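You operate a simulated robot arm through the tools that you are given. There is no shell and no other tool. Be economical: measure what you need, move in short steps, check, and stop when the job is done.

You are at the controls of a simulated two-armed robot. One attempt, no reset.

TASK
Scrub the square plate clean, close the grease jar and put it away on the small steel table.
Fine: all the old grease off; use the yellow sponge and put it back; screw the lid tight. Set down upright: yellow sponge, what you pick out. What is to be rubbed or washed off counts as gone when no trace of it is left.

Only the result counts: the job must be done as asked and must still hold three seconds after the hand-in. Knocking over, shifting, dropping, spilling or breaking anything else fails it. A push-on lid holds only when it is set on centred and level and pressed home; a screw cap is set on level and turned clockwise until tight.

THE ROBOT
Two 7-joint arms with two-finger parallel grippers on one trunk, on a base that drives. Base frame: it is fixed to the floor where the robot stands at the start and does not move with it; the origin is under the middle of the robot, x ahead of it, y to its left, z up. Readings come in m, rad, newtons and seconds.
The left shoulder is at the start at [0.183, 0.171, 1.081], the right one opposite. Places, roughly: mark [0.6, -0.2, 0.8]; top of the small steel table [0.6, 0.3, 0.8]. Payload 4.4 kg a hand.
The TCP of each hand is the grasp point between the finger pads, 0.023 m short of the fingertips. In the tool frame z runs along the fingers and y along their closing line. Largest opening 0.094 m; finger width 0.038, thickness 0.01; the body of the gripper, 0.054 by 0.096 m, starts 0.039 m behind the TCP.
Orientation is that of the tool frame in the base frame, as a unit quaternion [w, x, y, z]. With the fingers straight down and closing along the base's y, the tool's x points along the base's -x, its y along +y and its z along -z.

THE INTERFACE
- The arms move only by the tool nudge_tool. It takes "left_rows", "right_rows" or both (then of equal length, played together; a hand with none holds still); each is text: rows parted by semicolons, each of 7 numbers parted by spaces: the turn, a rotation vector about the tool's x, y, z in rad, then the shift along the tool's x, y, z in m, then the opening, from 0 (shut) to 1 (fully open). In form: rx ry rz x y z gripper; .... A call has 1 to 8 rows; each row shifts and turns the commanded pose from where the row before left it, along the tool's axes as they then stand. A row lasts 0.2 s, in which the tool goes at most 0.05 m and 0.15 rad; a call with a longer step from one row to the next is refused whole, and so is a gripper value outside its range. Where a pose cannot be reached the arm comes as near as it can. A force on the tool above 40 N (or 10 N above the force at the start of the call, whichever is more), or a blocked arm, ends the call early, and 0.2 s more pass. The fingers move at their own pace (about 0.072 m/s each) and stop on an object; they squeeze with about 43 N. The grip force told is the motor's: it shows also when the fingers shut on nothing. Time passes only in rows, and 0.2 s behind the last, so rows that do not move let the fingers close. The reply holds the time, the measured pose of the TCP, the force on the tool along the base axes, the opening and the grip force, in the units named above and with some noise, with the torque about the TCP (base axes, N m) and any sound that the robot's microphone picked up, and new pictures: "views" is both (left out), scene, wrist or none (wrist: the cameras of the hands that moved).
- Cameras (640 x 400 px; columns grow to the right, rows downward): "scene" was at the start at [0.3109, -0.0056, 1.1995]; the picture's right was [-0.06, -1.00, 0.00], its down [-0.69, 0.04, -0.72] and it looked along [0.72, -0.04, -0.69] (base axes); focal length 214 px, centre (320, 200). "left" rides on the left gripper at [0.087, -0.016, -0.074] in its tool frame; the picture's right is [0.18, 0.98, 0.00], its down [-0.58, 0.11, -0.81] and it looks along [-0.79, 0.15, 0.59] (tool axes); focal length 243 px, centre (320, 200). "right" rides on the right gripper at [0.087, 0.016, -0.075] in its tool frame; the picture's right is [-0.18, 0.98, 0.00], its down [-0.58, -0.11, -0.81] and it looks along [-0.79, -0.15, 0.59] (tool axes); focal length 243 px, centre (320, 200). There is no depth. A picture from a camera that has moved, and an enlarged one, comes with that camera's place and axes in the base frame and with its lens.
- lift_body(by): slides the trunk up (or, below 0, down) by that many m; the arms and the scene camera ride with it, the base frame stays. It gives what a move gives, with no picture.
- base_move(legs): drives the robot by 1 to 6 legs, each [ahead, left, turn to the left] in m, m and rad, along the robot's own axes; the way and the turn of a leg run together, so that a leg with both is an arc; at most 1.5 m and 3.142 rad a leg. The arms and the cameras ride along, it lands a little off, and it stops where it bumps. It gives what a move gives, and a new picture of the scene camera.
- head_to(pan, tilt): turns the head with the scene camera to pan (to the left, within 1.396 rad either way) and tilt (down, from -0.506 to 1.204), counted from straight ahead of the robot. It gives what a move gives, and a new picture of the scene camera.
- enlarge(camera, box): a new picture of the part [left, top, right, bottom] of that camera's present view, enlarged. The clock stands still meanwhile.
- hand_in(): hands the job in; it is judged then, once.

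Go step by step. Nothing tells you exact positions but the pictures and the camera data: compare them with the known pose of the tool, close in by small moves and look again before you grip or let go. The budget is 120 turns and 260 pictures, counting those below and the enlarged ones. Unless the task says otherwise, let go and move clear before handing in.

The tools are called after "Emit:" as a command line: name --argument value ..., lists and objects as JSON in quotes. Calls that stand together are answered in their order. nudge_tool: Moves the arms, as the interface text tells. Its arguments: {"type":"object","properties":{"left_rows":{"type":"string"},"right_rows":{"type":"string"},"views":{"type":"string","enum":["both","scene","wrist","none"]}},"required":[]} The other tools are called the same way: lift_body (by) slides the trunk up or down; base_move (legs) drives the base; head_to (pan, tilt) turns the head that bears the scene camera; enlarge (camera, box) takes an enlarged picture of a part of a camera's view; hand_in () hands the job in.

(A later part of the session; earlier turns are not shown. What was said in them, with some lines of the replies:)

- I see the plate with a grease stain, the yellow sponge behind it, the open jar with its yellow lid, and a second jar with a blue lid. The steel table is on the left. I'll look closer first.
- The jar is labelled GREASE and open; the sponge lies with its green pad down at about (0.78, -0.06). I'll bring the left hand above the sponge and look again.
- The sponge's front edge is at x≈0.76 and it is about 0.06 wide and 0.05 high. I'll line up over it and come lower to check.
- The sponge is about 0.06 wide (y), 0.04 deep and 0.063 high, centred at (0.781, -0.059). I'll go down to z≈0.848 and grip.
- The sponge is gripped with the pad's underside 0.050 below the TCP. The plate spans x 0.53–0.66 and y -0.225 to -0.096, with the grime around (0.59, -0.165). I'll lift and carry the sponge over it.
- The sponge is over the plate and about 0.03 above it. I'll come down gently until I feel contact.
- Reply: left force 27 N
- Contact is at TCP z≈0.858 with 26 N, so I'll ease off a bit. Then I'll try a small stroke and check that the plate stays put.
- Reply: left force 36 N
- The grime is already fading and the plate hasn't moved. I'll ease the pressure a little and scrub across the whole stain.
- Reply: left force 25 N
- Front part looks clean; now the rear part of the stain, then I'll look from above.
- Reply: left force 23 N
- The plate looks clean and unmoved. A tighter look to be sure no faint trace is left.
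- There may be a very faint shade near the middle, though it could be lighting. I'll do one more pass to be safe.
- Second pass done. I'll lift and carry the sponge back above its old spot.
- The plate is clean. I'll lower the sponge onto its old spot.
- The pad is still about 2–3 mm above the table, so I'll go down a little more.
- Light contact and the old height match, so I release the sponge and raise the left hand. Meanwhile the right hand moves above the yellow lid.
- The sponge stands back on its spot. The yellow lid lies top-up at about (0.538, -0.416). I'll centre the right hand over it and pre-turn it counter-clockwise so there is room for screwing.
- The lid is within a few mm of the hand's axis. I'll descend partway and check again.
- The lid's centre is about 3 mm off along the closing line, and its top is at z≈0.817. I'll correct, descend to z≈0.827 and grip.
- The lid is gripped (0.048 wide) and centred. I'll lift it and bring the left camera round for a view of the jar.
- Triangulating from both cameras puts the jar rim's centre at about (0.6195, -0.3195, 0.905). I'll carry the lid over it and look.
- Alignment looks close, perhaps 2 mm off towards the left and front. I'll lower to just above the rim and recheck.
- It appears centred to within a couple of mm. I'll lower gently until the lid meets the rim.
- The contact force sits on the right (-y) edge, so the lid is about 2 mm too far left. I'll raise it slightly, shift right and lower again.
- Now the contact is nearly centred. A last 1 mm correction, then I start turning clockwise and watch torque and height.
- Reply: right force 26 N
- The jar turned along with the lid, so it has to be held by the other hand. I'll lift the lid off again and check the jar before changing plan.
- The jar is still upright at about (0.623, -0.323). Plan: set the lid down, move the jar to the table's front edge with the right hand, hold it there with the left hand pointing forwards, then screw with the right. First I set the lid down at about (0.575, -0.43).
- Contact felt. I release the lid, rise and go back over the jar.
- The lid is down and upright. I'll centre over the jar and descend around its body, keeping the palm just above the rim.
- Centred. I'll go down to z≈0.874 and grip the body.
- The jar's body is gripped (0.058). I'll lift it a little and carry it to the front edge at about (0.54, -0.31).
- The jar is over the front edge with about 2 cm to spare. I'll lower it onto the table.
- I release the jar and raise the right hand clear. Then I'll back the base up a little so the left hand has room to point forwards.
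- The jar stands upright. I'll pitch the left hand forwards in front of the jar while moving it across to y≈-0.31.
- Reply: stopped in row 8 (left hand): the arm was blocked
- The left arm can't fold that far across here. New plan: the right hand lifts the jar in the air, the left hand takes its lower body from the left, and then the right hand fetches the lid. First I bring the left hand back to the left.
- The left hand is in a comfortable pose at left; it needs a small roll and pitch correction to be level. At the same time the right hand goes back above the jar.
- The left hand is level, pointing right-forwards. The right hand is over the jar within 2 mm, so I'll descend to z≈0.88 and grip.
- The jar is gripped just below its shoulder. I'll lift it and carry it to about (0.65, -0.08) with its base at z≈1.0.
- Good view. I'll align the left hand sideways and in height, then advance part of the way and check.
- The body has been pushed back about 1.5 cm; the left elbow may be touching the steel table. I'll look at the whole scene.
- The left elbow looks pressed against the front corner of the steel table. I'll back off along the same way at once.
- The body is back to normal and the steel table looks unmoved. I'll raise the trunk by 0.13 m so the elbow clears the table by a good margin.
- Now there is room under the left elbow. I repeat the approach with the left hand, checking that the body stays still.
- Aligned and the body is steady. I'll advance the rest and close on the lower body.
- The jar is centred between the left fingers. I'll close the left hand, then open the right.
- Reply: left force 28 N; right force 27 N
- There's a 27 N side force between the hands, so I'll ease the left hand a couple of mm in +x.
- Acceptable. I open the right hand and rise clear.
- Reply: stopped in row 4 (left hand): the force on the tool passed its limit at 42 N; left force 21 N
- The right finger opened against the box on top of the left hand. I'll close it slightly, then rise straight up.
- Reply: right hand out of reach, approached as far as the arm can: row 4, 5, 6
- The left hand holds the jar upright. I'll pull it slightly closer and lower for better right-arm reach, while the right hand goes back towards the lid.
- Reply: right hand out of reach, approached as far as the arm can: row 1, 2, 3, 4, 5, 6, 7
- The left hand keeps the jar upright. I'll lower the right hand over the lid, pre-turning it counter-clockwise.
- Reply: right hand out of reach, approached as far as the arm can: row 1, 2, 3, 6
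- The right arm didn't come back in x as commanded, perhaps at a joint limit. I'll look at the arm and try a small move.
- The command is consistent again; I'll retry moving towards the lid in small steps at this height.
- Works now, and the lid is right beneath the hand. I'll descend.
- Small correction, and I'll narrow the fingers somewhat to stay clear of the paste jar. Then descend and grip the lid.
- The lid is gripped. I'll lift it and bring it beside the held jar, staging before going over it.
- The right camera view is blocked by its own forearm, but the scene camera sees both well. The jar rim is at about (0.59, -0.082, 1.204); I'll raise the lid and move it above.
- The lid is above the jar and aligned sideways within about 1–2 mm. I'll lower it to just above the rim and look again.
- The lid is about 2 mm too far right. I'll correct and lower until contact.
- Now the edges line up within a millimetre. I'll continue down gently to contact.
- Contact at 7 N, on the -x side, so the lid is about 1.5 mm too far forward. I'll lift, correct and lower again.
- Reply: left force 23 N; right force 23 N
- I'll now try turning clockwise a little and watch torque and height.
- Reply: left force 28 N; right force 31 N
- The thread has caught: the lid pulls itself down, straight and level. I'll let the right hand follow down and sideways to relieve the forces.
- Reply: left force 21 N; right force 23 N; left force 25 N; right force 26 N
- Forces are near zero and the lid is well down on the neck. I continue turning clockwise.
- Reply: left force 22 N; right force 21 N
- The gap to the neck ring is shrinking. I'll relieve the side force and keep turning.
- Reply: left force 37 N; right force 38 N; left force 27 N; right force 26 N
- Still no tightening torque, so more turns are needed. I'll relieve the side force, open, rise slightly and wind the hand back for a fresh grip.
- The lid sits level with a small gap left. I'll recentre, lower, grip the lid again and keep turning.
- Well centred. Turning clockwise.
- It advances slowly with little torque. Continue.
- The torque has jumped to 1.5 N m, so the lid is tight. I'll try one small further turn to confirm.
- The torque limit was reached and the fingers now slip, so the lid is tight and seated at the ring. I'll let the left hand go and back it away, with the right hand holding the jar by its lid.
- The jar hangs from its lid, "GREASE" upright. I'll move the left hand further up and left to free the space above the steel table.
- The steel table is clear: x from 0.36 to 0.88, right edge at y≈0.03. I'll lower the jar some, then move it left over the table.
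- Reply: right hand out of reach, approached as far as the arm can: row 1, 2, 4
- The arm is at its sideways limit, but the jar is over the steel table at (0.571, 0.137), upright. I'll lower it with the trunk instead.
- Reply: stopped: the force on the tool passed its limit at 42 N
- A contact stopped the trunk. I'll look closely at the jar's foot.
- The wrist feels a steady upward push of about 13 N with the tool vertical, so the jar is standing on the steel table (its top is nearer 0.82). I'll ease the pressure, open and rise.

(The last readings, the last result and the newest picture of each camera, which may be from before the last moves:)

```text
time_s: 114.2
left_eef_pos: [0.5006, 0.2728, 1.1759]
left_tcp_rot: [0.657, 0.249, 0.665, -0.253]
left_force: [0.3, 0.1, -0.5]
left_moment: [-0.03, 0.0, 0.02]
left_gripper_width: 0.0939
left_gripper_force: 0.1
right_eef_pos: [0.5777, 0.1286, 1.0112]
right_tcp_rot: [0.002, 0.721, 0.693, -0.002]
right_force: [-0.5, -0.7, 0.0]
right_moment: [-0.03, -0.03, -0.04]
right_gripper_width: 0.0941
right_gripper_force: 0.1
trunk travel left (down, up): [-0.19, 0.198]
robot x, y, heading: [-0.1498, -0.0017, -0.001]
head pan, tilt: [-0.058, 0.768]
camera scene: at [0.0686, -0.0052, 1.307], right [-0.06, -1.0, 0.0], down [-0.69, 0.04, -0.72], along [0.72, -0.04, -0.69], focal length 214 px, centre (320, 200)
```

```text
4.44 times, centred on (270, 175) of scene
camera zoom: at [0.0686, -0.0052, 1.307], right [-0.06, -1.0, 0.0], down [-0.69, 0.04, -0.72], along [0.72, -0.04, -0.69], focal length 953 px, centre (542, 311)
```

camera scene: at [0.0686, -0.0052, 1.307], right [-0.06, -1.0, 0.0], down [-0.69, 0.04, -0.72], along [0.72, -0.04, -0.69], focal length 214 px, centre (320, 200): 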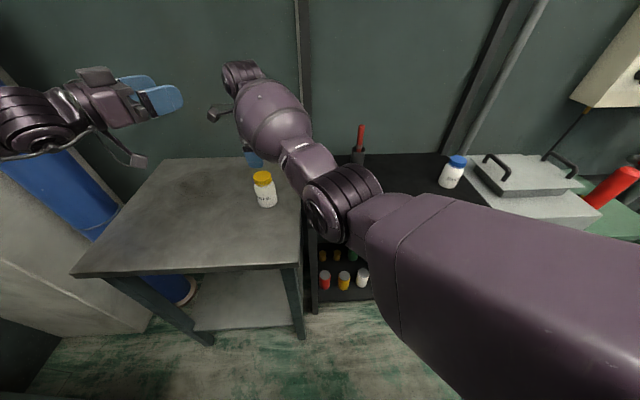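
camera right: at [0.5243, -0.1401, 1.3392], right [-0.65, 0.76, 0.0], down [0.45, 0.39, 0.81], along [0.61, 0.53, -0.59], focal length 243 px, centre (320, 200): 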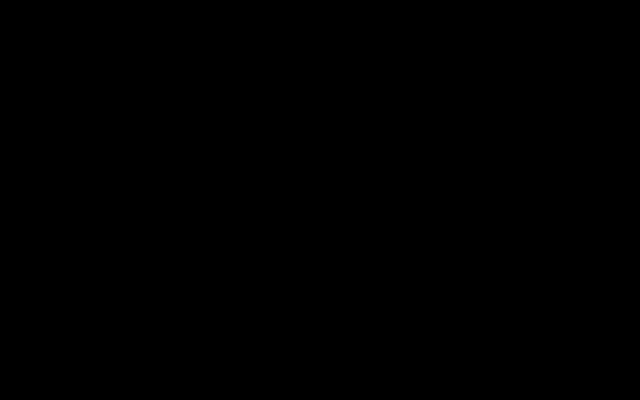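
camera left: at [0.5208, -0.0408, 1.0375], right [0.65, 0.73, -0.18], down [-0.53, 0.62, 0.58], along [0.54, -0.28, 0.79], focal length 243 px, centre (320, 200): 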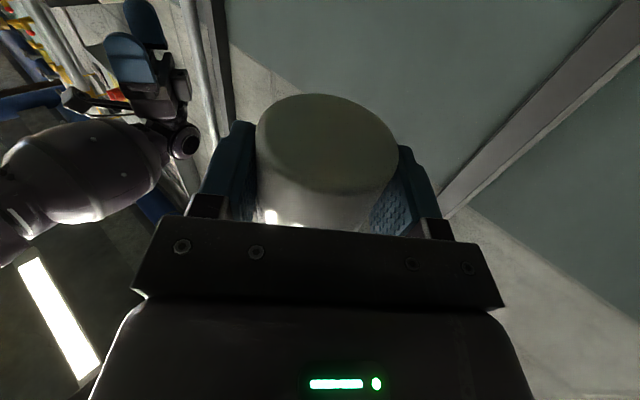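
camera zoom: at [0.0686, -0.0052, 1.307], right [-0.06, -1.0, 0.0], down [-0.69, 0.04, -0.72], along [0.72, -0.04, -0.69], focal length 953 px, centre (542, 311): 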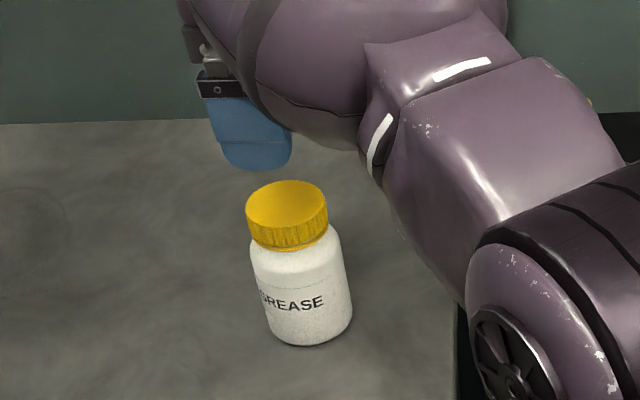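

The jar stands upright on the steel table with its lid level. I'll move the right hand up and away, then check the sponge and plate.

Emit:
nudge_tool --right_rows "0 0 0 0 0 -0.03 1; 0 0 0 0 0 -0.03 1; 0 0 0 -0.04 0 -0.01 1; 0 0 0 -0.04 0 -0.01 1; 0 0 0 -0.04 0 -0.01 1; 0 0 0 -0.04 0 0 1; 0 0 0 -0.04 0 0 1; 0 0 0 -0.04 0 0 1" --views "scene"

Emit:
nudge_tool --right_rows "0 0 0 -0.04 0 0 1; 0 0 0 -0.04 0 0 1; 0 0 0 -0.04 0 0 1; 0 0 0 -0.04 0 0 1" --views "scene"

Emit:
enlarge --camera "scene" --box '[230, 120, 490, 280]'

Emit:
enlarge --camera "scene" --box '[230, 140, 320, 220]'

```text
time_s: 116.0
left_eef_pos: [0.5, 0.2727, 1.1761]
left_tcp_rot: [0.656, 0.25, 0.665, -0.254]
left_force: [0.6, -1.1, -0.3]
left_moment: [0.01, 0.0, 0.0]
left_gripper_width: 0.094
left_gripper_force: 0.1
right_eef_pos: [0.5668, -0.1091, 1.105]
right_tcp_rot: [0.0, 0.717, 0.698, -0.001]
right_force: [-0.4, -0.2, 0.1]
right_moment: [-0.02, 0.0, -0.03]
right_gripper_width: 0.0938
right_gripper_force: 0.1
trunk travel left (down, up): [-0.19, 0.198]
robot x, y, heading: [-0.1568, -0.0019, 0.002]
head pan, tilt: [-0.058, 0.768]
camera scene: at [0.0689, -0.0062, 1.3069], right [-0.06, -1.0, 0.0], down [-0.69, 0.04, -0.72], along [0.72, -0.04, -0.69], focal length 214 px, centre (320, 200)
```

scene: 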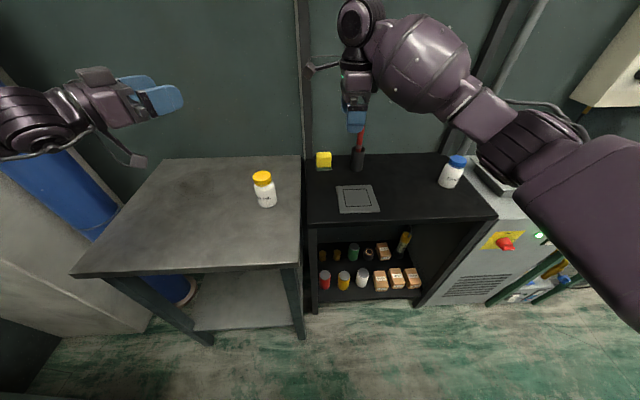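

```text
time_s: 117.0
left_eef_pos: [0.5007, 0.2728, 1.1757]
left_tcp_rot: [0.656, 0.249, 0.666, -0.253]
left_force: [0.1, 0.3, 0.1]
left_moment: [0.0, 0.0, 0.01]
left_gripper_width: 0.0943
left_gripper_force: 0.1
right_eef_pos: [0.5621, -0.2646, 1.1048]
right_tcp_rot: [0.0, 0.717, 0.697, -0.001]
right_force: [0.0, 0.1, 0.5]
right_moment: [0.02, -0.03, -0.03]
right_gripper_width: 0.0941
right_gripper_force: 0.1
trunk travel left (down, up): [-0.19, 0.198]
robot x, y, heading: [-0.1513, -0.0033, -0.001]
head pan, tilt: [-0.058, 0.768]
camera scene: at [0.0689, -0.006, 1.3069], right [-0.06, -1.0, 0.0], down [-0.69, 0.04, -0.72], along [0.72, -0.04, -0.69], focal length 214 px, centre (320, 200)
```

scene: 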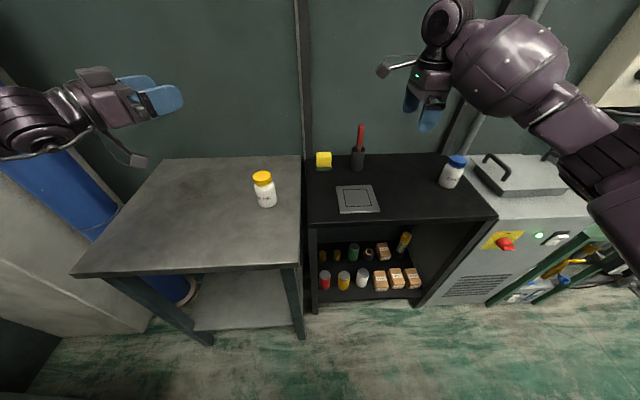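

```text
2.46 times, centred on (360, 200) of scene
camera zoom: at [0.0689, -0.006, 1.3069], right [-0.06, -1.0, 0.0], down [-0.69, 0.04, -0.72], along [0.72, -0.04, -0.69], focal length 528 px, centre (222, 200)
```

zoom: 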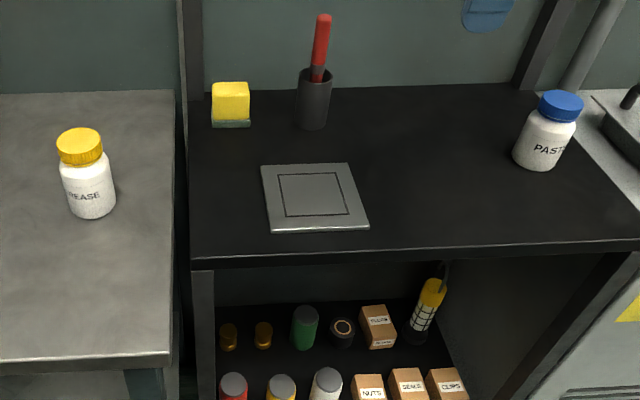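

```text
5.00 times, centred on (275, 180) of scene
camera zoom: at [0.0689, -0.006, 1.3069], right [-0.06, -1.0, 0.0], down [-0.69, 0.04, -0.72], along [0.72, -0.04, -0.69], focal length 1072 px, centre (545, 300)
```

zoom: 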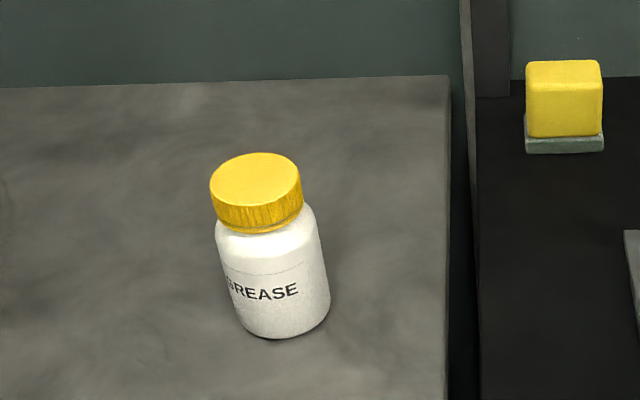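

The plate is clean, the sponge is back upright on its spot, and the grease jar stands upright on the steel table with its lid screwed tight. Both hands are clear, so I hand in.

Emit:
hand_in

```text
The job is handed in.
```

The job is handed in: the plate looks clean in close-up, the yellow sponge is back upright on its spot, and the grease jar stands upright on the small steel table with its lid screwed tight (1.5 N m).

While working, the left elbow briefly pressed on the steel table and pushed the robot back about 1.5 cm. The table did not appear to move.
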